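You operate a simulated robot arm through the tools that you are given. There is no shell and no other tool. Be economical: measure what you need, move in short steps, check, and stop when the job is done.

You are at the controls of a simulated robot arm. One attempt, no reset.

Task
Make up the cruet: stopper in the green bottle, each bottle in its ring of the stand.
Fine: the made-up stand goes upright on the table's sell tray; set the glass down softly. Set down upright: cruet stand.

It is judged by the outcome, as a careful person would: the job done as asked, and still so three seconds after it is handed in. It fails if anything else is knocked over, pushed out of place, dropped, spilled or broken. Lids that push on must go on centred and level and be pressed home; caps that screw on are set level and turned clockwise until they are tight.

Robot
A 5-joint arm with a two-finger parallel gripper, fixed in place. Base frame: the origin is at the foot of the arm, x ahead of it, y to its left, z up; the work surface is at about z = 0. Readings come in m, degrees, newtons and seconds.
With the tool pointing down near the work surface it reaches from about 0.26 to 0.6 m from the base axis. Its first joint turns from -66.0 to 66.0 degrees. The tool tilts only in the upright plane through the base axis and itself; it spins freely about its own axis. Payload 1.57 kg.
Tool frame: the origin (TCP) lies between the finger pads and is the grasp point; the fingertips stand 0.03 m ahead of it; z points along the fingers, y is the line along which they close. The gripper opens to 0.08 m. The fingers are 0.017 m wide and 0.012 m thick; the gripper's body (0.04 by 0.082 m) begins 0.08 m behind the TCP.
Orientation is that of the tool frame in the base frame, as a unit quaternion [w, x, y, z]. With the fingers straight down and closing along the base's y, the tool's x points along the base's -x, its y along +y and its z along -z.

Tools
- The arm moves only by the tool drive_tool. Its argument "commands" is a list of rows, each an object of numbers (a shift or turn left out is 0, a gripper value left out holds the last): "tx", "ty", "tz": the shift along the tool's x, y, z in m; "ax", "ay", "az": the turn, a rotation vector about the tool's x, y, z in degrees; "gripper": the opening, from 0 (shut) to 1 (fully open). In form: [{"tx": .., "ty": .., "tz": .., "ax": .., "ay": .., "az": .., "gripper": ..}, ...]. A call has 1 to 10 rows; each row is the pose to reach, as a shift and turn from the pose commanded when the call began, along the tool's axes at that moment. Rows are played at 5 a second. More than 0.05 m and 8.6 degrees between two rows, or a gripper value outside its range, and nothing of the call is played. A pose out of reach is approached as far as the arm can. The call stops where the force on the tool passes 40 N (or 10 N more than at its start, if that is more) or the arm is blocked; 0.2 s more then pass. The fingers move at their own pace (about 0.153 m/s each) and stop on an object; they squeeze with about 30 N. The grip force told is the motor's: it shows also when the fingers shut on nothing. Time passes only in rows, and 0.2 s behind the last, so rows that repeat a pose let the fingers close. It gives the time, the measured TCP pose, the force on the tool (base axes), the opening and the grip force at its end, in the units of the frame above (readings bear some noise), with the torque about the TCP (base axes, N m) and any sound that the robot's microphone picked up.
- Cameras (640 x 400 px; columns grow to the right, rows downward): "scene" is fixed at [0.0545, 0.4163, 0.5224]; the picture's right is [-0.51, -0.86, 0.00], its down [-0.51, 0.30, -0.80] and it looks along [0.69, -0.41, -0.60] (base axes); focal length 288 px, centre (320, 200). "wrist" rides on the gripper at [0.072, -0.007, -0.122] in the tool frame; the picture's right is [0.09, 1.00, 0.00], its down [-0.84, 0.08, -0.54] and it looks along [-0.54, 0.05, 0.84] (tool axes); focal length 238 px, centre (320, 200). There is no depth. A picture from a camera that has moved, and an enlarged one, comes with that camera's place and axes in the base frame and with its lens.
- capture(camera): a new picture of that camera. No time passes.
- zoom(camera, box): a new picture of the part [left, top, right, bottom] of that camera's present view, enlarged. No time passes.
- hand_in(): hands the job in; it is judged then, once.

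Work in short steps. Places have to be worked out from the pictures, the camera data and where the tool is seen: move nearer, look again, correct. Check each grasp and each placing, and mend what went wrong. You have 120 turns and 64 pictures in all, those below and enlarged ones among them. Open the gripper and draw the arm clear of the work before you hand the job in, unless the task says otherwise; then end with one line.

The tools are called after "Emit:" as name(argument=value, ...) on one line, values as JSON. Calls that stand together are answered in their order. drive_tool: Moves the arm, as the interface text tells. Its arguments: {"type":"object","properties":{"commands":{"type":"array","items":{"type":"object","properties":{"tx":{"type":"number"},"ty":{"type":"number"},"tz":{"type":"number"},"ax":{"type":"number"},"ay":{"type":"number"},"az":{"type":"number"},"gripper":{"type":"number"}}}}},"required":["commands"]} The other tools are called the same way: capture (camera) takes a picture; zoom (camera, box) takes an enlarged picture of a part of a camera's view; hand_in () hands the job in.

At the start:

```text
time_s: 0.0
ee_pos: [0.3446, 0.0075, 0.334]
orientation: [0.0, 0.0, 1.0, 0.0]
force: [0.0, 0.4, -0.6]
ft_torque: [0.0, -0.04, -0.01]
opening: 0.0799
gripper_force: 0.0
```

scene: 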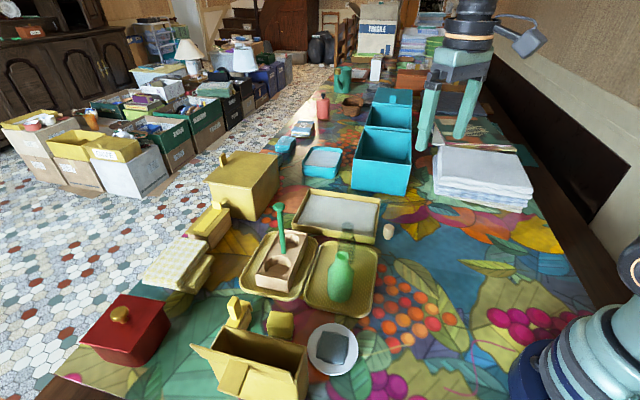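
wrist: 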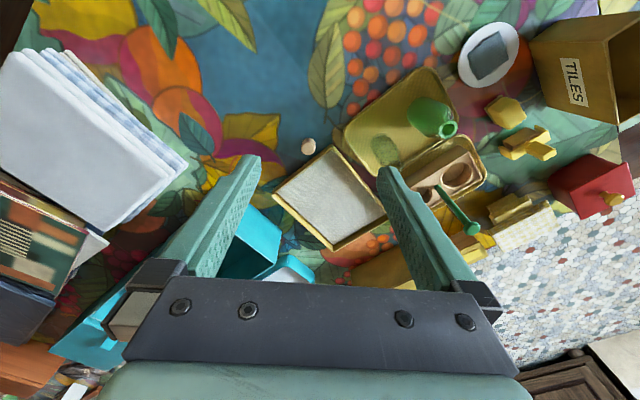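

I'll look more closely at the work area first: the stand, the bottles, the stopper and the trays.

Emit:
zoom(camera="scene", box=[220, 170, 420, 330])

Emit:
zoom(camera="wrist", box=[260, 40, 540, 260])

```text
2.50 times, centred on (320, 250) of scene
camera zoom: at [0.0545, 0.4163, 0.5224], right [-0.51, -0.86, 0.0], down [-0.51, 0.3, -0.8], along [0.69, -0.41, -0.6], focal length 720 px, centre (320, 75)
```

zoom: 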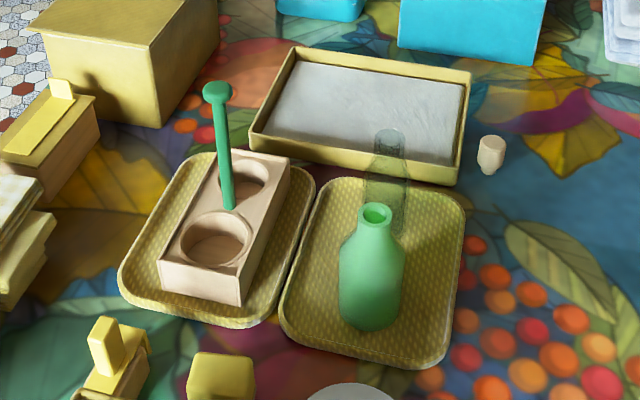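

```text
1.82 times, centred on (400, 150) of wrist
camera zoom: at [0.2721, 0.0003, 0.4555], right [-0.09, 1.0, 0.0], down [0.84, 0.08, 0.54], along [0.54, 0.05, -0.84], focal length 433 px, centre (174, 291)
```

zoom: 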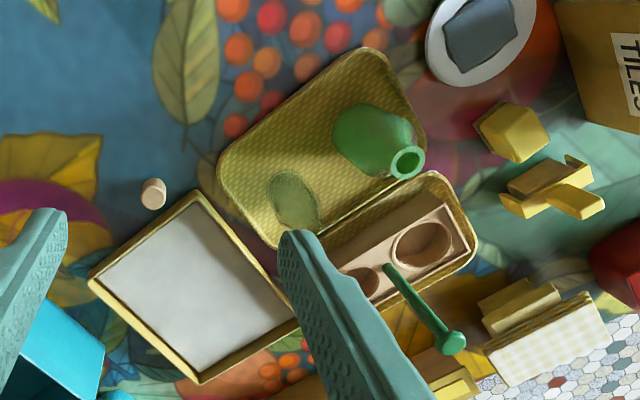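

The stopper, the green bottle, a clear bottle and the stand are visible. Next I'll zoom in on the candidate trays to work out which one is the sell tray.

Emit:
zoom(camera="scene", box=[260, 60, 460, 185])

Emit:
zoom(camera="scene", box=[280, 180, 400, 255])

Emit:
zoom(camera="scene", box=[70, 140, 390, 400])

```text
3.20 times, centred on (360, 122) of scene
camera zoom: at [0.0545, 0.4163, 0.5224], right [-0.51, -0.86, 0.0], down [-0.51, 0.3, -0.8], along [0.69, -0.41, -0.6], focal length 921 px, centre (192, 448)
```

zoom: 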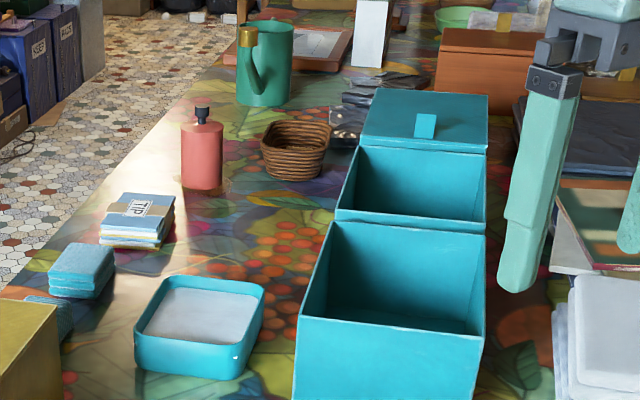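

```text
5.33 times, centred on (340, 218) of scene
camera zoom: at [0.0545, 0.4163, 0.5224], right [-0.51, -0.86, 0.0], down [-0.51, 0.3, -0.8], along [0.69, -0.41, -0.6], focal length 1536 px, centre (213, 107)
```

zoom: 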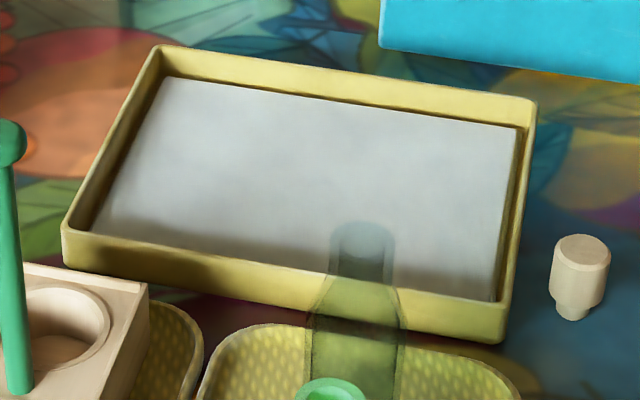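

```text
1.54 times, centred on (230, 270) of scene
camera zoom: at [0.0545, 0.4163, 0.5224], right [-0.51, -0.86, 0.0], down [-0.51, 0.3, -0.8], along [0.69, -0.41, -0.6], focal length 443 px, centre (458, 92)
```

zoom: 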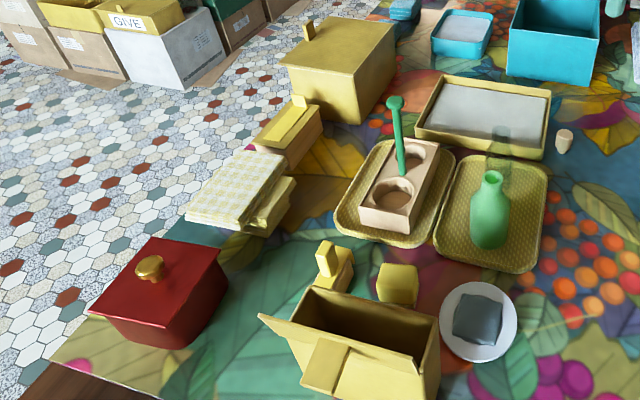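

The trays look colour coded, and the floor boxes carry labels such as GIVE and KEEP. I'll read those before deciding which tray is the sell tray.

Emit:
zoom(camera="scene", box=[0, 80, 160, 180])

Emit:
zoom(camera="scene", box=[130, 20, 300, 126])

Emit:
zoom(camera="scene", box=[300, 0, 460, 100])

```text
4.00 times, centred on (80, 130) of scene
camera zoom: at [0.0545, 0.4163, 0.5224], right [-0.51, -0.86, 0.0], down [-0.51, 0.3, -0.8], along [0.69, -0.41, -0.6], focal length 1152 px, centre (1280, 480)
```

zoom: 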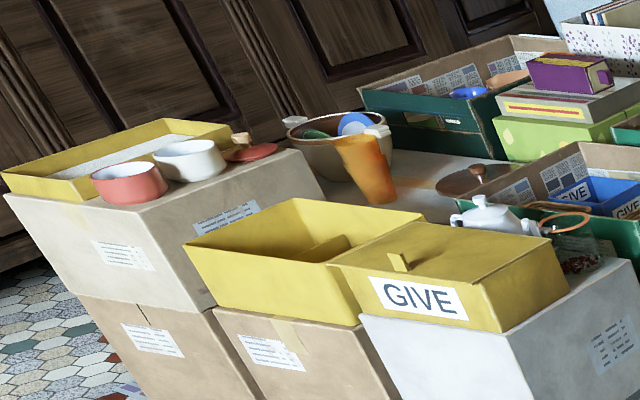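

```text
3.76 times, centred on (215, 73) of scene
camera zoom: at [0.0545, 0.4163, 0.5224], right [-0.51, -0.86, 0.0], down [-0.51, 0.3, -0.8], along [0.69, -0.41, -0.6], focal length 1084 px, centre (715, 678)
```

zoom: 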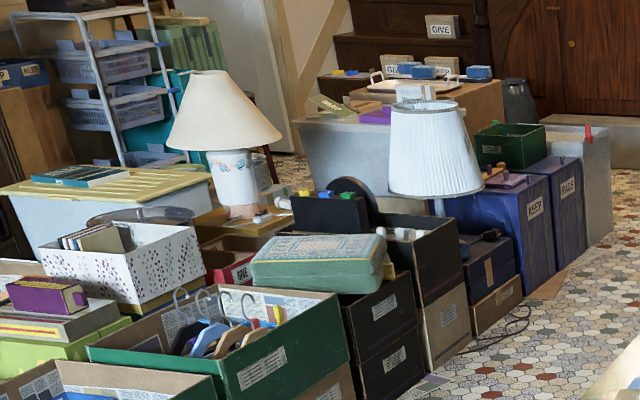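

```text
4.00 times, centred on (380, 50) of scene
camera zoom: at [0.0545, 0.4163, 0.5224], right [-0.51, -0.86, 0.0], down [-0.51, 0.3, -0.8], along [0.69, -0.41, -0.6], focal length 1152 px, centre (80, 800)
```

zoom: 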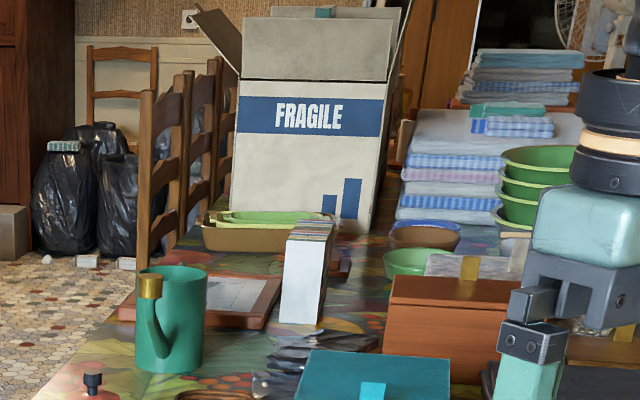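

The labels seem to sort by colour, with yellow marked GIVE on the floor. I'll tilt the tool outward so the wrist camera can read the labels on the table's boxes.

Emit:
drive_tool(commands=[{"ay": -8}, {"ay": -16}, {"ay": -24}, {"ay": -32}, {"ay": -32}])

Emit:
capture(camera="wrist")

```text
time_s: 1.2
ee_pos: [0.3436, 0.0071, 0.3348]
orientation: [0.277, -0.002, 0.961, 0.005]
force: [0.3, -0.2, -0.3]
ft_torque: [0.03, -0.01, 0.03]
opening: 0.08
gripper_force: 0.1
```

```text
53 pictures are left
camera wrist: at [0.2186, -0.001, 0.3991], right [-0.08, 1.0, -0.04], down [0.42, 0.07, 0.9], along [0.9, 0.06, -0.42], focal length 238 px, centre (320, 200)
```

wrist: 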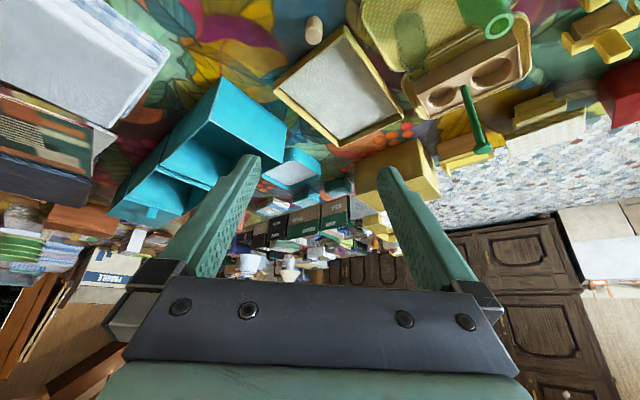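

The view is upside down but usable, so I'll zoom in on the table's boxes and the floor labels.

Emit:
zoom(camera="wrist", box=[100, 60, 320, 230])

Emit:
zoom(camera="wrist", box=[235, 130, 455, 290])

```text
2.35 times, centred on (210, 145) of wrist
camera zoom: at [0.2186, -0.001, 0.3991], right [-0.08, 1.0, -0.04], down [0.42, 0.07, 0.9], along [0.9, 0.06, -0.42], focal length 561 px, centre (579, 329)
```

zoom: 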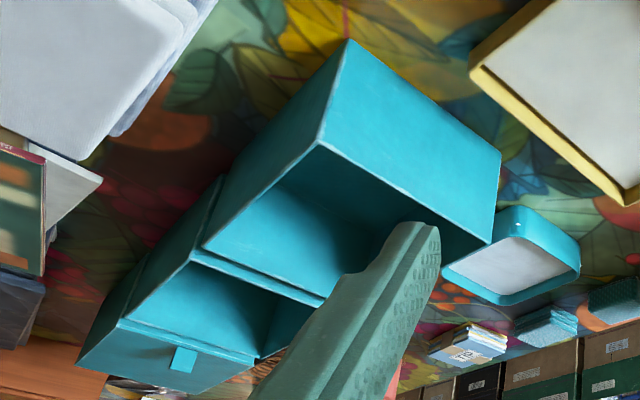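

```text
2.50 times, centred on (345, 210) of wrist
camera zoom: at [0.2186, -0.001, 0.3991], right [-0.08, 1.0, -0.04], down [0.42, 0.07, 0.9], along [0.9, 0.06, -0.42], focal length 596 px, centre (258, 175)
```

zoom: 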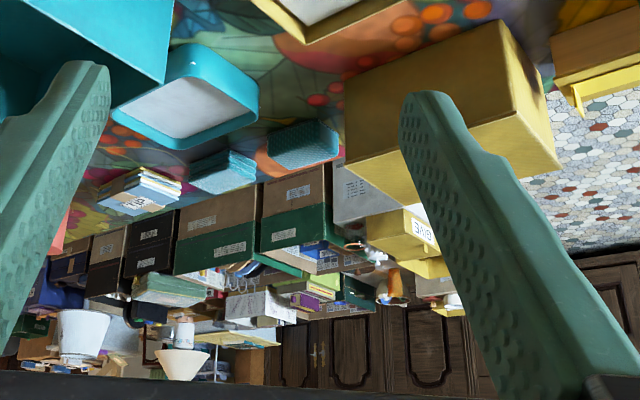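

The teal tray is out of reach at roughly 0.8 m. Before I trust the yellow tray, I'll level the tool and turn it to look at the sides of the yellow boxes that face away from the scene camera.

Emit:
drive_tool(commands=[{"ay": 8}, {"ay": 16}, {"ay": 24}, {"ay": 32}])

Emit:
drive_tool(commands=[{"az": 8, "tx": -0.01, "ty": 0.01}, {"az": 16, "tx": -0.02, "ty": 0.02}, {"az": 24, "tx": -0.03, "ty": 0.03}, {"az": 32, "tx": -0.04, "ty": 0.04}, {"az": 40, "tx": -0.05, "ty": 0.05}, {"az": 48, "tx": -0.06, "ty": 0.06}, {"az": 56, "tx": -0.07, "ty": 0.07}, {"az": 64, "tx": -0.08, "ty": 0.08}, {"az": 72, "tx": -0.09, "ty": 0.08}, {"az": 80, "tx": -0.1, "ty": 0.08}])

Emit:
capture(camera="wrist")

```text
time_s: 2.2
ee_pos: [0.3432, 0.0087, 0.3328]
orientation: [-0.002, 0.0, 1.0, 0.0]
force: [0.5, -0.2, 0.0]
ft_torque: [-0.03, 0.0, -0.03]
opening: 0.0801
gripper_force: 0.0
```

```text
time_s: 4.4
ee_pos: [0.4454, 0.0876, 0.3321]
orientation: [0.0, 0.643, 0.766, 0.0]
force: [-0.4, 0.3, -0.9]
ft_torque: [0.0, 0.0, 0.0]
opening: 0.08
gripper_force: 0.0
```

```text
50 pictures are left
camera wrist: at [0.4258, 0.1568, 0.4546], right [0.97, 0.26, 0.0], down [0.22, -0.81, 0.54], along [0.14, -0.52, -0.84], focal length 238 px, centre (320, 200)
```

wrist: 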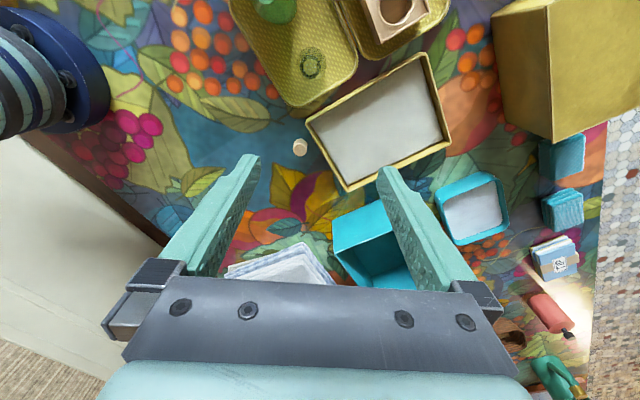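

No labels are visible from here, so I'll keep turning to look back towards the base.

Emit:
drive_tool(commands=[{"az": 8}, {"az": 16}, {"az": 24}, {"az": 32}, {"az": 40}, {"az": 48}, {"az": 56}, {"az": 64}, {"az": 72}, {"az": 80}])

Emit:
capture(camera="wrist")

```text
time_s: 6.6
ee_pos: [0.4449, 0.0886, 0.3343]
orientation: [0.0, 0.985, 0.172, 0.0]
force: [0.7, -0.7, 0.4]
ft_torque: [0.02, -0.02, -0.01]
opening: 0.08
gripper_force: 0.0
```

```text
49 pictures are left
camera wrist: at [0.5097, 0.118, 0.4559], right [0.42, -0.91, 0.0], down [-0.76, -0.36, 0.54], along [-0.49, -0.23, -0.84], focal length 238 px, centre (320, 200)
```

wrist: 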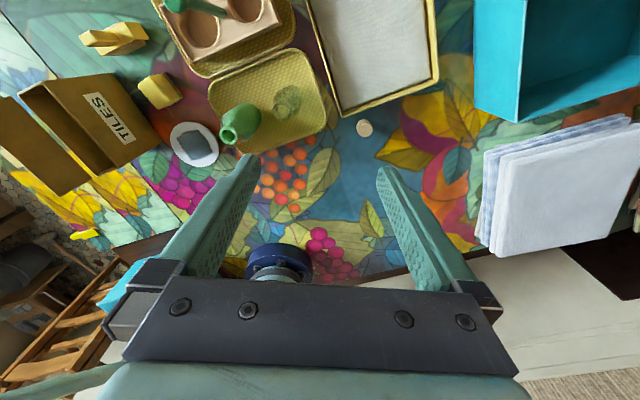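

I see no "SELL" mark. The lined yellow tray is the only empty tray within reach and it fits the stand, so I take it as the sell tray. Now I'll measure the parts from this view.

Emit:
zoom(camera="wrist", box=[150, 0, 410, 162])

```text
2.46 times, centred on (280, 81) of wrist
camera zoom: at [0.5097, 0.118, 0.4559], right [0.42, -0.91, 0.0], down [-0.76, -0.36, 0.54], along [-0.49, -0.23, -0.84], focal length 587 px, centre (418, 493)
```

zoom: 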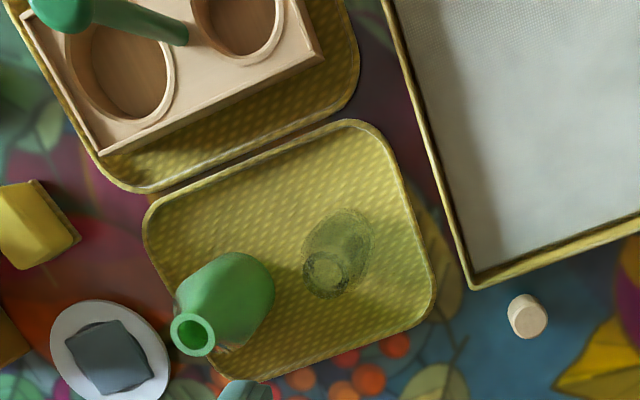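

The stand is near (0.48, 0.25), the green bottle near (0.355, 0.19), the clear bottle near (0.41, 0.14) and the stopper near (0.428, -0.007). I'll move the camera above the stand and bottles for an almost vertical view.

Emit:
drive_tool(commands=[{"ty": -0.04}, {"ty": -0.08}, {"ty": -0.1}, {"ty": -0.1}])

Emit:
capture(camera="wrist")

Emit:
zoom(camera="wrist", box=[200, 0, 440, 150])

```text
time_s: 7.6
ee_pos: [0.4411, 0.0968, 0.3339]
orientation: [-0.001, 0.985, 0.174, 0.001]
force: [-1.0, -0.1, 0.5]
ft_torque: [0.03, 0.01, -0.01]
opening: 0.08
gripper_force: 0.0
out of reach, approached as far as the arm can: row 1, 2, 3, 4
```

```text
47 pictures are left
camera wrist: at [0.5061, 0.1275, 0.4558], right [0.43, -0.9, 0.0], down [-0.76, -0.36, 0.54], along [-0.49, -0.23, -0.84], focal length 238 px, centre (320, 200)
```

wrist: 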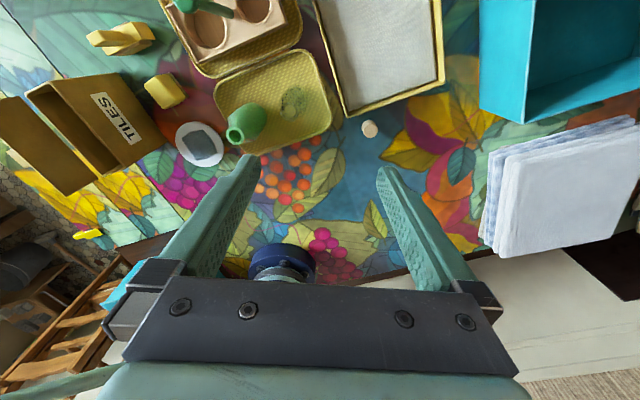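

```text
2.67 times, centred on (320, 75) of wrist
camera zoom: at [0.5061, 0.1275, 0.4558], right [0.43, -0.9, 0.0], down [-0.76, -0.36, 0.54], along [-0.49, -0.23, -0.84], focal length 636 px, centre (320, 533)
```

zoom: 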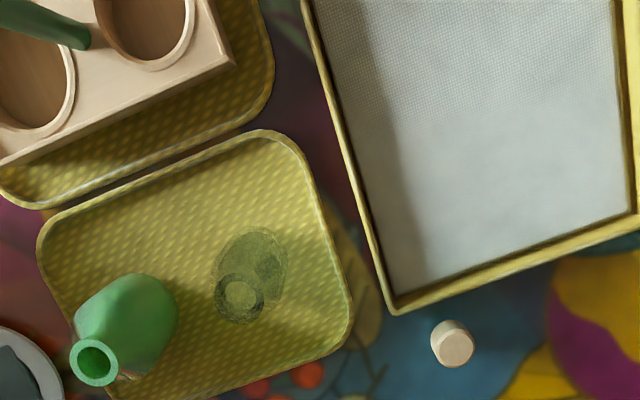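

The tool is limited to r of about 0.45 at z = 0.33 and can reach further when lower. I'll put the stand in the tray empty first, then fill it. The stand's post is near (0.485, 0.25), with its knob at about z = 0.17. I'll descend above the bottles' height and turn so the fingers close along the stand's long axis.

Emit:
drive_tool(commands=[{"tz": 0.03, "az": -6}, {"tz": 0.06, "az": -12}, {"tz": 0.09, "az": -18}, {"tz": 0.12, "az": -24}, {"tz": 0.13, "az": -24}])

Emit:
capture(camera="wrist")

```text
time_s: 8.8
ee_pos: [0.4448, 0.0964, 0.2043]
orientation: [0.0, 0.927, 0.375, 0.0]
force: [0.5, -0.7, 0.8]
ft_torque: [0.01, -0.01, 0.03]
opening: 0.0799
gripper_force: 0.1
```

```text
45 pictures are left
camera wrist: at [0.4906, 0.1503, 0.3254], right [0.76, -0.65, 0.0], down [-0.55, -0.64, 0.54], along [-0.35, -0.41, -0.84], focal length 238 px, centre (320, 200)
```

wrist: 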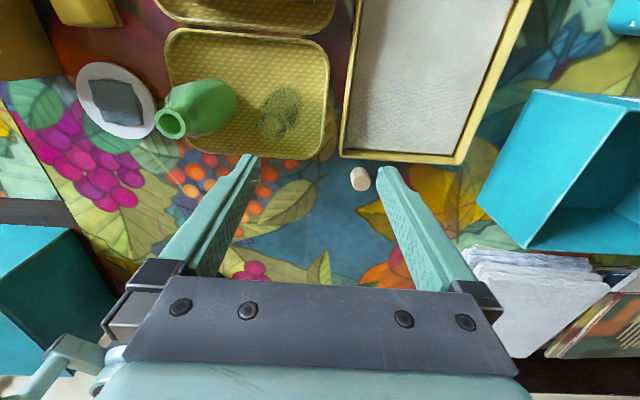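

The command pose snaps to the reached pose, which is good. Next I'll move to just short of the post at z ≈ 0.18, above the bottles, and look again.

Emit:
drive_tool(commands=[{"tx": 0.03, "ty": -0.03, "tz": 0.01}, {"tx": 0.06, "ty": -0.06, "tz": 0.02}, {"tx": 0.0856, "ty": -0.083, "tz": 0.024}, {"tx": 0.0856, "ty": -0.083, "tz": 0.024}])

Emit:
capture(camera="wrist")

Emit:
zoom(camera="scene", box=[220, 160, 380, 310])

```text
time_s: 9.8
ee_pos: [0.4475, 0.2167, 0.1792]
orientation: [0.001, 0.927, 0.375, 0.0]
force: [0.2, 0.2, -1.3]
ft_torque: [-0.01, -0.01, -0.01]
opening: 0.08
gripper_force: 0.1
```

```text
44 pictures are left
camera wrist: at [0.4946, 0.2702, 0.3012], right [0.76, -0.65, 0.0], down [-0.55, -0.64, 0.54], along [-0.35, -0.41, -0.84], focal length 238 px, centre (320, 200)
```

wrist: 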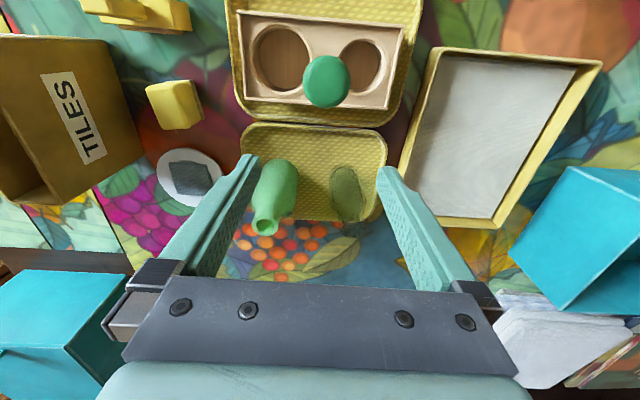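

```text
2.67 times, centred on (300, 235) of scene
camera zoom: at [0.0545, 0.4164, 0.5224], right [-0.51, -0.86, 0.0], down [-0.51, 0.3, -0.8], along [0.69, -0.41, -0.6], focal length 768 px, centre (373, 107)
```

zoom: 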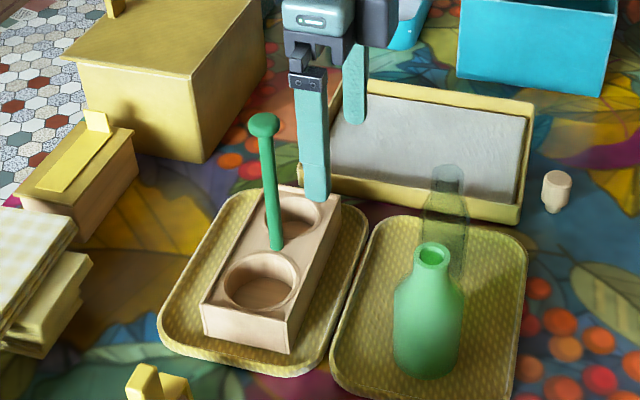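

The view is good. The post is at about (0.486, 0.257), the stand is about 0.15 x 0.066 m and its long axis lies at about -44.5°. I'll slide in so the fingers straddle the post, then descend to z ≈ 0.118.

Emit:
drive_tool(commands=[{"tx": 0.02, "ty": -0.001, "tz": 0.01, "az": -1.5}, {"tx": 0.04, "ty": -0.002, "tz": 0.014, "az": -1.5}, {"tx": 0.056, "ty": -0.002, "tz": 0.014, "az": -1.5}, {"tx": 0.056, "ty": -0.002, "tz": 0.035, "az": -1.5}, {"tx": 0.056, "ty": -0.002, "tz": 0.061, "az": -1.5}, {"tx": 0.056, "ty": -0.002, "tz": 0.061, "az": -1.5}])

Emit:
capture(camera="wrist")

Emit:
zoom(camera="scene", box=[220, 160, 380, 310])

```text
time_s: 11.2
ee_pos: [0.4881, 0.2567, 0.1171]
orientation: [0.001, 0.922, 0.387, 0.001]
force: [0.1, -0.6, 0.0]
ft_torque: [0.02, 0.01, -0.01]
opening: 0.0801
gripper_force: 0.2
```

```text
42 pictures are left
camera wrist: at [0.5328, 0.3111, 0.24], right [0.78, -0.63, 0.0], down [-0.53, -0.65, 0.54], along [-0.34, -0.42, -0.84], focal length 238 px, centre (320, 200)
```

wrist: 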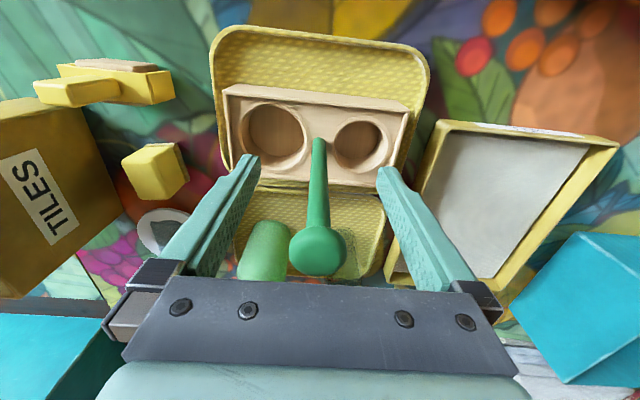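

```text
2.67 times, centred on (300, 235) of scene
camera zoom: at [0.0545, 0.4164, 0.5224], right [-0.51, -0.86, 0.0], down [-0.51, 0.3, -0.8], along [0.69, -0.41, -0.6], focal length 768 px, centre (373, 107)
```

zoom: 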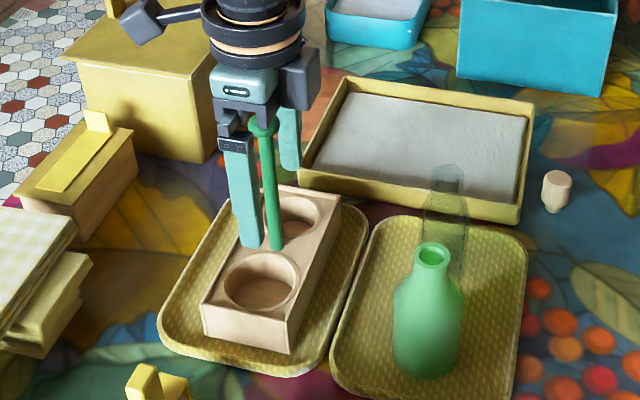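

The post is centred between the pads, with its base at about (0.4875, 0.2576). I'll close the gripper.

Emit:
drive_tool(commands=[{"gripper": 0.6}, {"gripper": 0.3}, {"gripper": 0.15}, {"gripper": 0.0}, {"gripper": 0.0}, {"gripper": 0.0}])

Emit:
drive_tool(commands=[{"tz": -0.01}, {"tz": -0.02}, {"tz": -0.03}, {"tz": -0.04}, {"tz": -0.045}, {"tz": -0.045}])

Emit:
zoom(camera="scene", box=[200, 140, 400, 310])

```text
time_s: 12.6
ee_pos: [0.4868, 0.2568, 0.1174]
orientation: [0.001, 0.922, 0.387, 0.0]
force: [0.2, 0.2, 0.4]
ft_torque: [-0.05, 0.01, -0.01]
opening: 0.0237
gripper_force: 30.5
```

```text
time_s: 14.0
ee_pos: [0.4868, 0.2567, 0.1645]
orientation: [0.0, 0.922, 0.386, 0.0]
force: [0.4, 0.4, -3.1]
ft_torque: [-0.05, -0.02, 0.01]
opening: 0.0239
gripper_force: 29.7
```

```text
2.35 times, centred on (300, 225) of scene
camera zoom: at [0.0545, 0.4164, 0.5224], right [-0.51, -0.86, 0.0], down [-0.51, 0.3, -0.8], along [0.69, -0.41, -0.6], focal length 678 px, centre (367, 141)
```

zoom: 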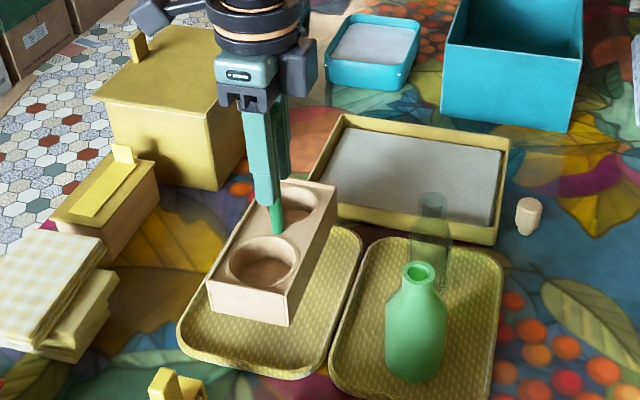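

The stand lifted level (3 N) with the grip holding. I'll carry it round the clear bottle to above the sell tray, keeping its orientation for now.

Emit:
drive_tool(commands=[{"tx": -0.012, "ty": 0.025, "tz": 0.002}, {"tx": -0.024, "ty": 0.05, "tz": 0.004}, {"tx": -0.036, "ty": 0.076, "tz": 0.006}, {"tx": -0.048, "ty": 0.101, "tz": 0.006}, {"tx": -0.0606, "ty": 0.1267, "tz": 0.006}, {"tx": -0.07, "ty": 0.146, "tz": 0.006}, {"tx": -0.0787, "ty": 0.1654, "tz": 0.006}, {"tx": -0.0937, "ty": 0.164, "tz": 0.006}, {"tx": -0.1087, "ty": 0.1626, "tz": 0.006}, {"tx": -0.1087, "ty": 0.1626, "tz": 0.006}])

Emit:
capture(camera="wrist")

Emit:
zoom(camera="scene", box=[240, 140, 440, 310])

```text
time_s: 16.2
ee_pos: [0.5261, 0.065, 0.1577]
orientation: [0.001, 0.922, 0.387, 0.0]
force: [-0.3, -0.2, -3.2]
ft_torque: [-0.02, -0.02, 0.03]
opening: 0.0234
gripper_force: 30.3
```

```text
39 pictures are left
camera wrist: at [0.572, 0.1198, 0.2803], right [0.78, -0.63, 0.0], down [-0.53, -0.65, 0.54], along [-0.34, -0.42, -0.84], focal length 238 px, centre (320, 200)
```

wrist: 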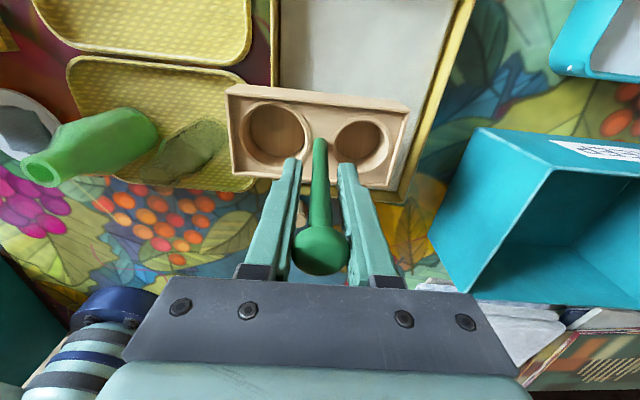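

```text
2.35 times, centred on (340, 225) of scene
camera zoom: at [0.0545, 0.4163, 0.5224], right [-0.51, -0.86, 0.0], down [-0.51, 0.3, -0.8], along [0.69, -0.41, -0.6], focal length 678 px, centre (273, 141)
```

zoom: 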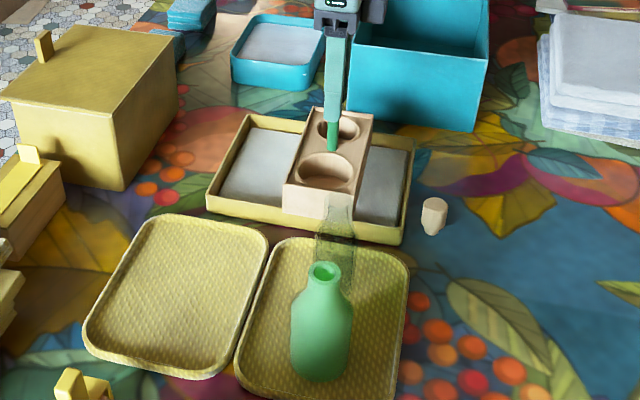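

The stand is level above the tray. A label shows on the far face of the teal box, so I'll read it before setting the stand down.

Emit:
zoom(camera="wrist", box=[520, 90, 640, 180])

Emit:
drive_tool(commands=[{"az": -8}, {"az": -16}, {"az": -24}, {"az": -32}, {"az": -40}, {"az": -48}, {"az": -56}, {"az": -64}, {"az": -72}, {"az": -80}])

Emit:
drive_tool(commands=[{"az": -5}, {"az": -10}, {"az": -10}])

Emit:
capture(camera="wrist")

Emit:
zoom(camera="scene", box=[270, 160, 410, 270])

```text
4.44 times, centred on (580, 135) of wrist
camera zoom: at [0.572, 0.1198, 0.2803], right [0.78, -0.63, 0.0], down [-0.53, -0.65, 0.54], along [-0.34, -0.42, -0.84], focal length 1059 px, centre (-836, 489)
```

zoom: 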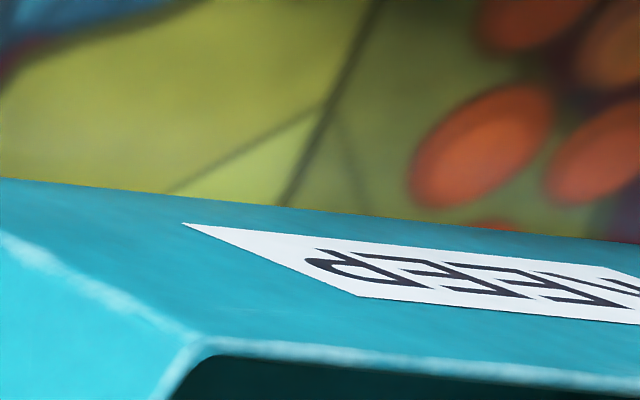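

```text
time_s: 18.4
ee_pos: [0.5258, 0.0637, 0.1591]
orientation: [0.0, 0.456, 0.89, 0.0]
force: [0.3, 0.3, -3.2]
ft_torque: [0.0, 0.01, 0.01]
opening: 0.0235
gripper_force: 29.8
```

```text
time_s: 19.2
ee_pos: [0.5258, 0.0646, 0.158]
orientation: [-0.001, 0.378, 0.926, 0.0]
force: [-0.8, 0.0, -3.1]
ft_torque: [-0.03, -0.02, 0.0]
opening: 0.0236
gripper_force: 29.6
```

```text
36 pictures are left
camera wrist: at [0.4699, 0.109, 0.2794], right [0.63, 0.78, 0.0], down [0.65, -0.53, 0.54], along [0.42, -0.34, -0.84], focal length 238 px, centre (320, 200)
```

wrist: 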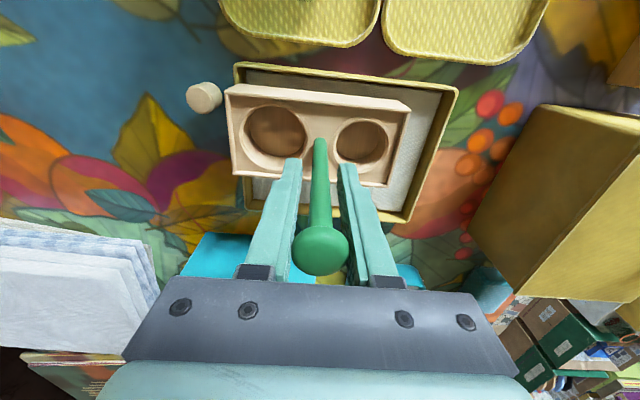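

```text
3.64 times, centred on (340, 215) of scene
camera zoom: at [0.0545, 0.4164, 0.5224], right [-0.51, -0.86, 0.0], down [-0.51, 0.3, -0.8], along [0.69, -0.41, -0.6], focal length 1047 px, centre (247, 146)
```

zoom: 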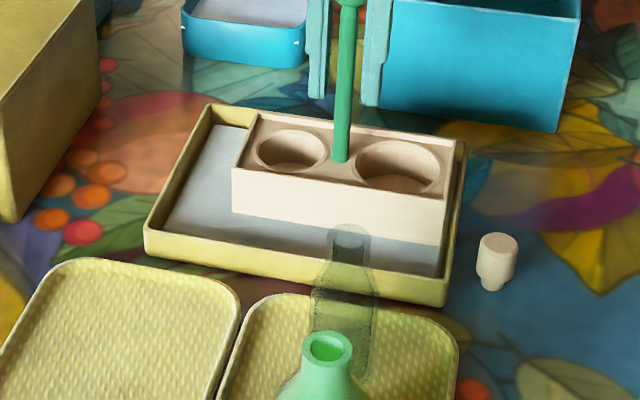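

The teal set reads KEEP, so the yellow tray as the sell tray fits. Measured from here, the tray centre is about (0.5645, 0.058) with its axis at 46°. I'll shift 1 cm along the tray for margin and lower the stand gently.

Emit:
drive_tool(commands=[{"tx": -0.002, "ty": 0.005}, {"tx": -0.004, "ty": 0.01}, {"tx": -0.004, "ty": 0.01, "tz": 0.01}, {"tx": -0.004, "ty": 0.01, "tz": 0.02}, {"tx": -0.004, "ty": 0.01, "tz": 0.026}, {"tx": -0.004, "ty": 0.01, "tz": 0.03}, {"tx": -0.004, "ty": 0.01, "tz": 0.033}])

Emit:
zoom(camera="scene", box=[270, 160, 410, 270])

```text
time_s: 20.8
ee_pos: [0.537, 0.0678, 0.1266]
orientation: [0.0, 0.379, 0.925, 0.001]
force: [-5.2, -1.5, 11.4]
ft_torque: [0.25, 0.46, 0.03]
opening: 0.0234
gripper_force: 30.1
```

```text
3.64 times, centred on (340, 215) of scene
camera zoom: at [0.0545, 0.4163, 0.5225], right [-0.51, -0.86, 0.0], down [-0.51, 0.3, -0.8], along [0.69, -0.41, -0.59], focal length 1047 px, centre (247, 146)
```

zoom: 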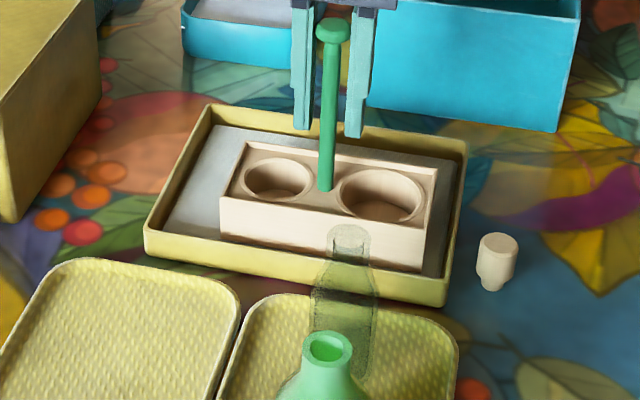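

I have contact at 11 N, about 9 mm higher than on the woven tray. I'll check closely whether it's resting on the liner or caught on a wall.

Emit:
zoom(camera="scene", box=[300, 190, 380, 245])

Emit:
capture(camera="wrist")

```text
7.27 times, centred on (340, 218) of scene
camera zoom: at [0.0545, 0.4163, 0.5225], right [-0.51, -0.86, 0.0], down [-0.51, 0.3, -0.8], along [0.69, -0.41, -0.59], focal length 2094 px, centre (174, 73)
```

zoom: 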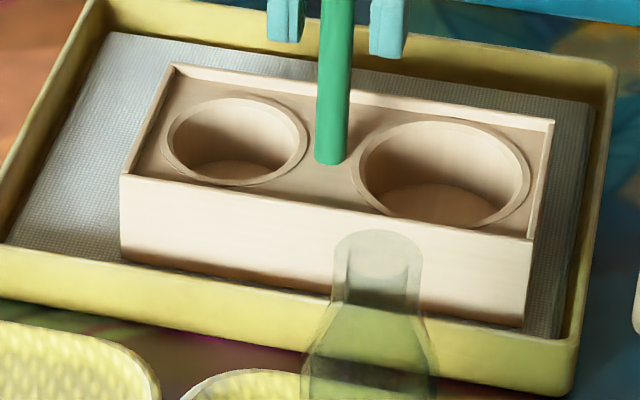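

```text
32 pictures are left
camera wrist: at [0.4804, 0.113, 0.2481], right [0.63, 0.77, 0.0], down [0.65, -0.53, 0.54], along [0.42, -0.34, -0.84], focal length 238 px, centre (320, 200)
```

wrist: 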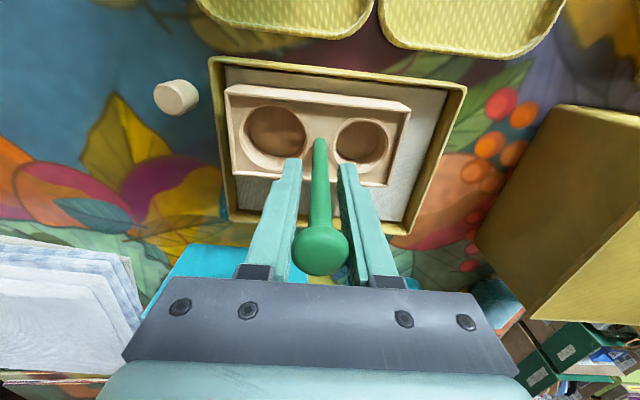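

The stand is on the liner with clearance all round. I'll ease the load off slightly and release.

Emit:
drive_tool(commands=[{"tz": -0.002}, {"tz": -0.002, "gripper": 0.5}, {"tz": -0.002, "gripper": 0.85}, {"tz": -0.002, "gripper": 0.85}])

Emit:
zoom(camera="scene", box=[270, 160, 410, 270])

```text
time_s: 21.8
ee_pos: [0.5374, 0.0685, 0.1266]
orientation: [0.0, 0.379, 0.925, 0.0]
force: [-0.4, -0.2, 0.6]
ft_torque: [0.01, -0.03, 0.01]
opening: 0.068
gripper_force: 0.1
```

```text
3.64 times, centred on (340, 215) of scene
camera zoom: at [0.0545, 0.4163, 0.5224], right [-0.51, -0.86, 0.0], down [-0.51, 0.3, -0.8], along [0.69, -0.41, -0.6], focal length 1047 px, centre (247, 146)
```

zoom: 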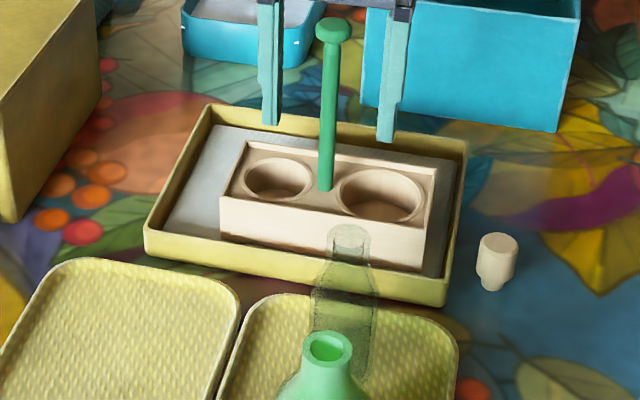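

The stand is settled. I'll raise the arm, keeping the fingers straddling the post, then back out sideways over the bottles.

Emit:
drive_tool(commands=[{"tz": -0.02}, {"tz": -0.04}, {"tz": -0.055}, {"tz": -0.06}, {"tz": -0.06}])

Emit:
drive_tool(commands=[{"tx": 0.03}, {"tx": 0.06}, {"tx": 0.09, "tz": -0.02}, {"tx": 0.09, "tz": -0.04}])

Emit:
capture(camera="wrist")

```text
time_s: 23.0
ee_pos: [0.5362, 0.0691, 0.1874]
orientation: [0.0, 0.378, 0.926, 0.0]
force: [0.3, -0.7, 0.8]
ft_torque: [-0.01, -0.02, 0.02]
opening: 0.0679
gripper_force: 0.1
```

```text
time_s: 24.0
ee_pos: [0.4719, 0.1323, 0.227]
orientation: [0.0, 0.378, 0.926, 0.0]
force: [-0.5, 0.7, 0.4]
ft_torque: [0.02, 0.0, 0.01]
opening: 0.0682
gripper_force: 0.2
```

```text
30 pictures are left
camera wrist: at [0.417, 0.1768, 0.348], right [0.63, 0.77, 0.0], down [0.65, -0.53, 0.54], along [0.42, -0.34, -0.84], focal length 238 px, centre (320, 200)
```

wrist: 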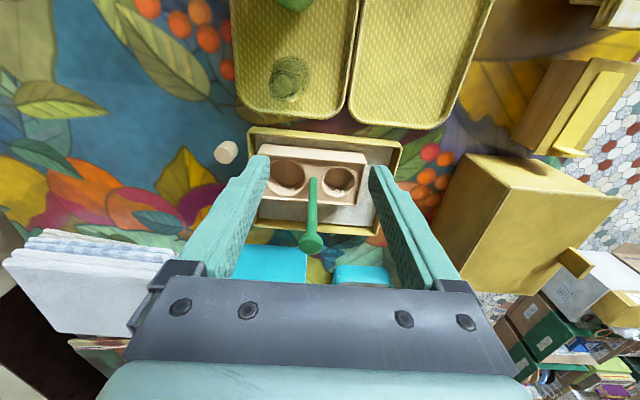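

The clear bottle is nearly straight below the camera, so I'll zoom in to locate it.

Emit:
zoom(camera="wrist", box=[220, 0, 360, 110])

Emit:
zoom(camera="scene", box=[310, 210, 400, 305])

```text
3.64 times, centred on (290, 55) of wrist
camera zoom: at [0.417, 0.1768, 0.348], right [0.63, 0.77, 0.0], down [0.65, -0.53, 0.54], along [0.42, -0.34, -0.84], focal length 867 px, centre (429, 727)
```

zoom: 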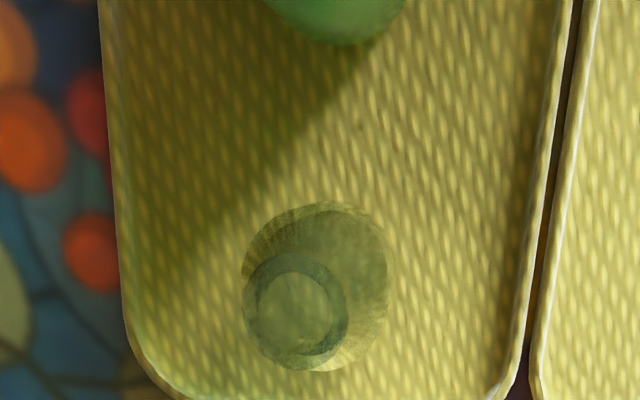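

```text
4.21 times, centred on (355, 258) of scene
camera zoom: at [0.0545, 0.4164, 0.5224], right [-0.51, -0.86, 0.0], down [-0.51, 0.3, -0.8], along [0.69, -0.41, -0.6], focal length 1212 px, centre (173, -42)
```

zoom: 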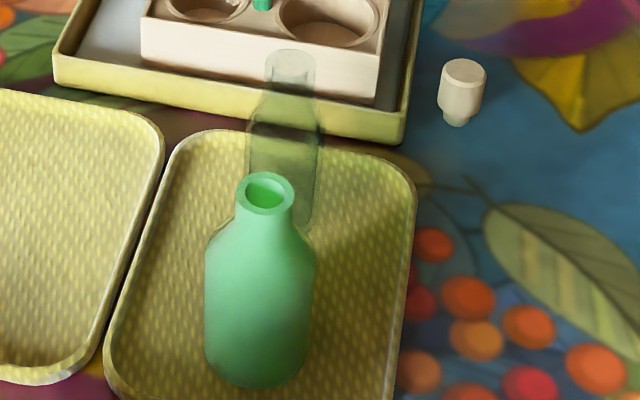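

The clear bottle is at (0.418, 0.132), about 0.113 m tall with a body diameter of about 0.038 m. The small ring should be near (0.563, 0.095). Before picking the bottle up, I'll test the reach above that ring with an empty gripper, turning 90° so the camera points away from the post.

Emit:
drive_tool(commands=[{"az": 8, "ty": 0.004, "tz": 0.003, "gripper": 0.6}, {"az": 16, "ty": 0.008, "tz": 0.006}, {"az": 24, "ty": 0.012, "tz": 0.009}, {"az": 32, "ty": 0.016, "tz": 0.012}, {"az": 40, "ty": 0.02, "tz": 0.015}, {"az": 48, "ty": 0.024, "tz": 0.018}, {"az": 56, "ty": 0.028, "tz": 0.021}, {"az": 64, "ty": 0.032, "tz": 0.024}, {"az": 72, "ty": 0.036, "tz": 0.027}, {"az": 80, "ty": 0.036, "tz": 0.027}])

Emit:
drive_tool(commands=[{"az": 5, "tz": 0.03}, {"az": 10, "tz": 0.06}, {"az": 10, "tz": 0.08}, {"az": 10, "tz": 0.08}])

```text
time_s: 26.2
ee_pos: [0.4961, 0.1576, 0.1979]
orientation: [0.0, 0.885, 0.465, 0.0]
force: [-0.3, 0.1, -0.1]
ft_torque: [0.01, -0.02, -0.01]
opening: 0.0481
gripper_force: 0.1
```

```text
time_s: 27.2
ee_pos: [0.4957, 0.1579, 0.1205]
orientation: [0.0, 0.922, 0.387, 0.001]
force: [0.6, 0.4, -0.8]
ft_torque: [0.02, -0.02, 0.0]
opening: 0.0479
gripper_force: 0.2
```

Now I'll slide to above the small ring, with the tips at z ≈ 0.09 clear of the rim.

Emit:
drive_tool(commands=[{"tx": 0.001, "ty": 0.03}, {"tx": 0.002, "ty": 0.06}, {"tx": 0.002, "ty": 0.08}, {"tx": 0.002, "ty": 0.092}, {"tx": 0.002, "ty": 0.092}])

Emit:
capture(camera="wrist")

Emit:
zoom(camera="scene", box=[270, 150, 410, 250])

```text
time_s: 28.4
ee_pos: [0.5633, 0.0937, 0.12]
orientation: [0.0, 0.922, 0.386, 0.0]
force: [-0.7, 0.3, -0.9]
ft_torque: [-0.03, 0.01, 0.01]
opening: 0.0479
gripper_force: 0.1
```

```text
27 pictures are left
camera wrist: at [0.6099, 0.1495, 0.2423], right [0.78, -0.63, 0.0], down [-0.53, -0.65, 0.54], along [-0.34, -0.42, -0.84], focal length 238 px, centre (320, 200)
```

wrist: 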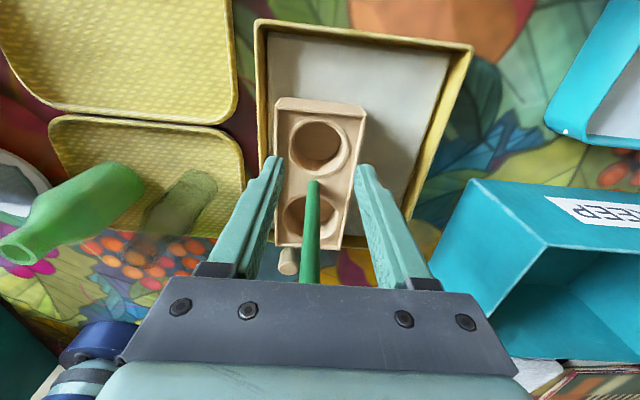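

```text
4.00 times, centred on (340, 200) of scene
camera zoom: at [0.0545, 0.4163, 0.5224], right [-0.51, -0.86, 0.0], down [-0.51, 0.3, -0.8], along [0.69, -0.41, -0.6], focal length 1152 px, centre (240, 200)
```

zoom: 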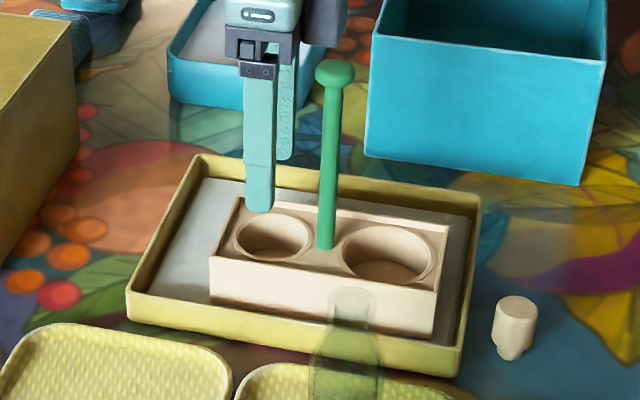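

The spot over the ring is reachable. Re-measured, the small ring is at (0.565, 0.0945), the post at (0.536, 0.0685) and the big ring at (0.5095, 0.0425). I'll back out and go above the clear bottle.

Emit:
drive_tool(commands=[{"ty": -0.03}, {"ty": -0.06}, {"ty": -0.092}, {"ty": -0.092, "tz": -0.04}, {"tx": -0.03, "ty": -0.11, "tz": -0.05}, {"tx": -0.06, "ty": -0.13, "tz": -0.05, "gripper": 0.75}, {"tx": -0.0744, "ty": -0.13, "tz": -0.05, "gripper": 0.75}, {"tx": -0.0744, "ty": -0.13, "tz": -0.05}])

Emit:
capture(camera="wrist")

```text
time_s: 30.2
ee_pos: [0.4184, 0.1314, 0.1708]
orientation: [0.0, 0.922, 0.386, 0.0]
force: [-0.9, -0.5, 0.3]
ft_torque: [-0.03, 0.0, 0.01]
opening: 0.0601
gripper_force: 0.1
```

```text
25 pictures are left
camera wrist: at [0.4649, 0.1872, 0.2923], right [0.77, -0.63, 0.0], down [-0.53, -0.65, 0.54], along [-0.34, -0.42, -0.84], focal length 238 px, centre (320, 200)
```

wrist: 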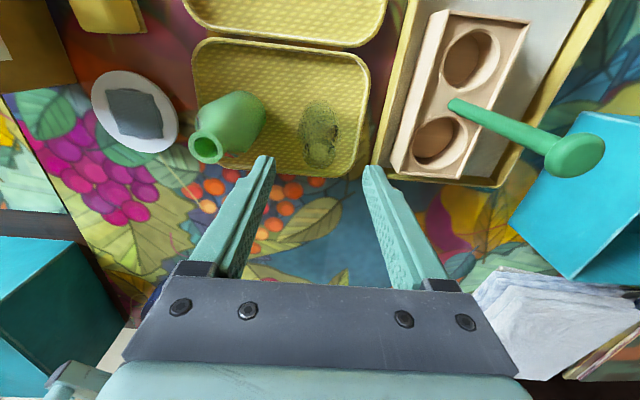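

The clear bottle is centred beneath the gripper. I'll descend to z ≈ 0.07 and close on its body.

Emit:
drive_tool(commands=[{"tx": 0.001, "tz": 0.03}, {"tx": 0.001, "tz": 0.06}, {"tx": 0.001, "tz": 0.085}, {"tx": 0.001, "tz": 0.1}, {"tx": 0.001, "tz": 0.1}])

Emit:
drive_tool(commands=[{"gripper": 0.62}, {"gripper": 0.54}, {"gripper": 0.48}, {"gripper": 0.44}, {"gripper": 0.4}, {"gripper": 0.4}])

Emit:
zoom(camera="scene", box=[310, 180, 420, 290])

```text
time_s: 31.4
ee_pos: [0.4193, 0.1327, 0.0708]
orientation: [0.0, 0.922, 0.387, 0.0]
force: [-0.3, 0.0, -1.2]
ft_torque: [-0.03, -0.02, 0.0]
opening: 0.0601
gripper_force: 0.0
```

```text
time_s: 32.8
ee_pos: [0.4193, 0.1329, 0.0711]
orientation: [0.0, 0.922, 0.387, 0.0]
force: [-0.4, 0.3, 1.5]
ft_torque: [-0.02, 0.06, -0.01]
opening: 0.0393
gripper_force: 29.5
```

```text
3.64 times, centred on (365, 235) of scene
camera zoom: at [0.0545, 0.4163, 0.5224], right [-0.51, -0.86, 0.0], down [-0.51, 0.3, -0.8], along [0.69, -0.41, -0.6], focal length 1047 px, centre (156, 73)
```

zoom: 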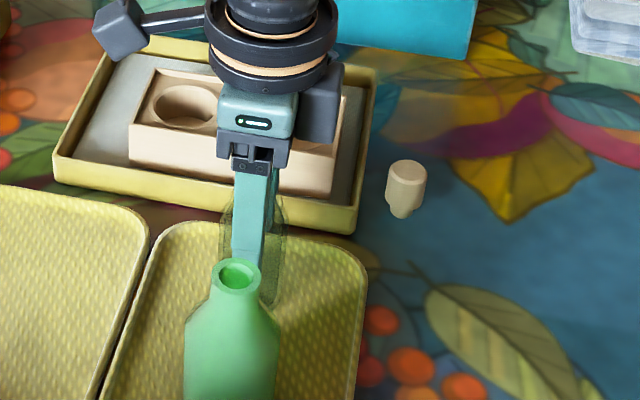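

The clear bottle is gripped (diameter 39 mm). I'll lift it and carry it to the side of the stand, then above the small ring.

Emit:
drive_tool(commands=[{"tz": -0.01}, {"tz": -0.03}, {"tz": -0.05}, {"tx": 0.025, "ty": 0.014, "tz": -0.051}, {"tx": 0.05, "ty": 0.028, "tz": -0.051}, {"tx": 0.0738, "ty": 0.041, "tz": -0.051}, {"tx": 0.0738, "ty": 0.041, "tz": -0.051}])

Emit:
drive_tool(commands=[{"ty": 0.025}, {"ty": 0.05}, {"ty": 0.07}, {"tx": 0.0008, "ty": 0.085}, {"tx": 0.0008, "ty": 0.09}, {"tx": 0.0008, "ty": 0.09}])

Emit:
capture(camera="wrist")

Emit:
zoom(camera="scene", box=[290, 160, 390, 245])

```text
time_s: 34.4
ee_pos: [0.5009, 0.1582, 0.1225]
orientation: [0.0, 0.923, 0.386, 0.0]
force: [0.3, 0.3, -1.2]
ft_torque: [0.0, 0.01, 0.02]
opening: 0.0393
gripper_force: 30.0
```

```text
time_s: 35.8
ee_pos: [0.5663, 0.0943, 0.1207]
orientation: [0.0, 0.922, 0.387, 0.0]
force: [-0.2, 0.7, -0.9]
ft_torque: [-0.01, 0.0, 0.02]
opening: 0.0395
gripper_force: 30.1
```

```text
23 pictures are left
camera wrist: at [0.6116, 0.1499, 0.2424], right [0.78, -0.63, 0.0], down [-0.53, -0.65, 0.54], along [-0.34, -0.42, -0.84], focal length 238 px, centre (320, 200)
```

wrist: 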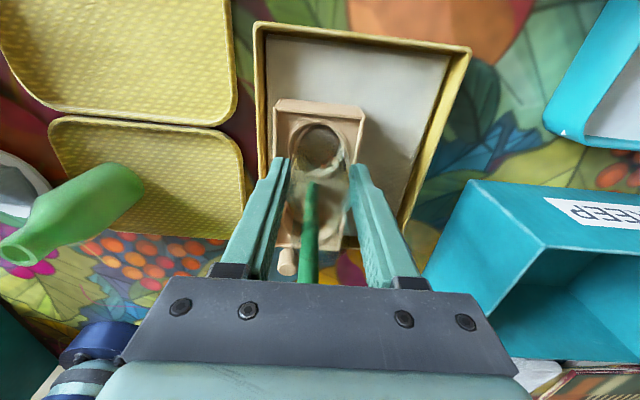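

```text
4.71 times, centred on (340, 202) of scene
camera zoom: at [0.0545, 0.4163, 0.5224], right [-0.51, -0.86, 0.0], down [-0.51, 0.3, -0.8], along [0.69, -0.41, -0.6], focal length 1355 px, centre (226, 188)
```

zoom: 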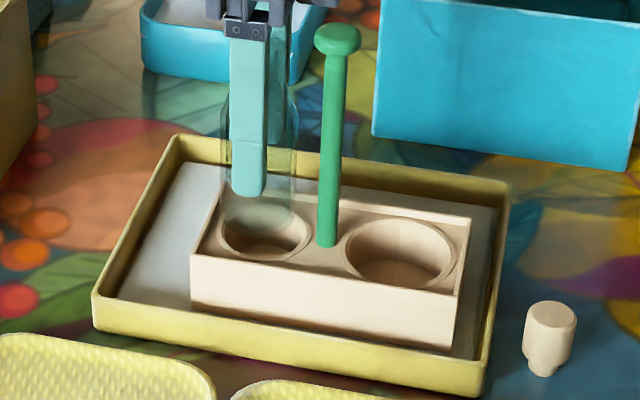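

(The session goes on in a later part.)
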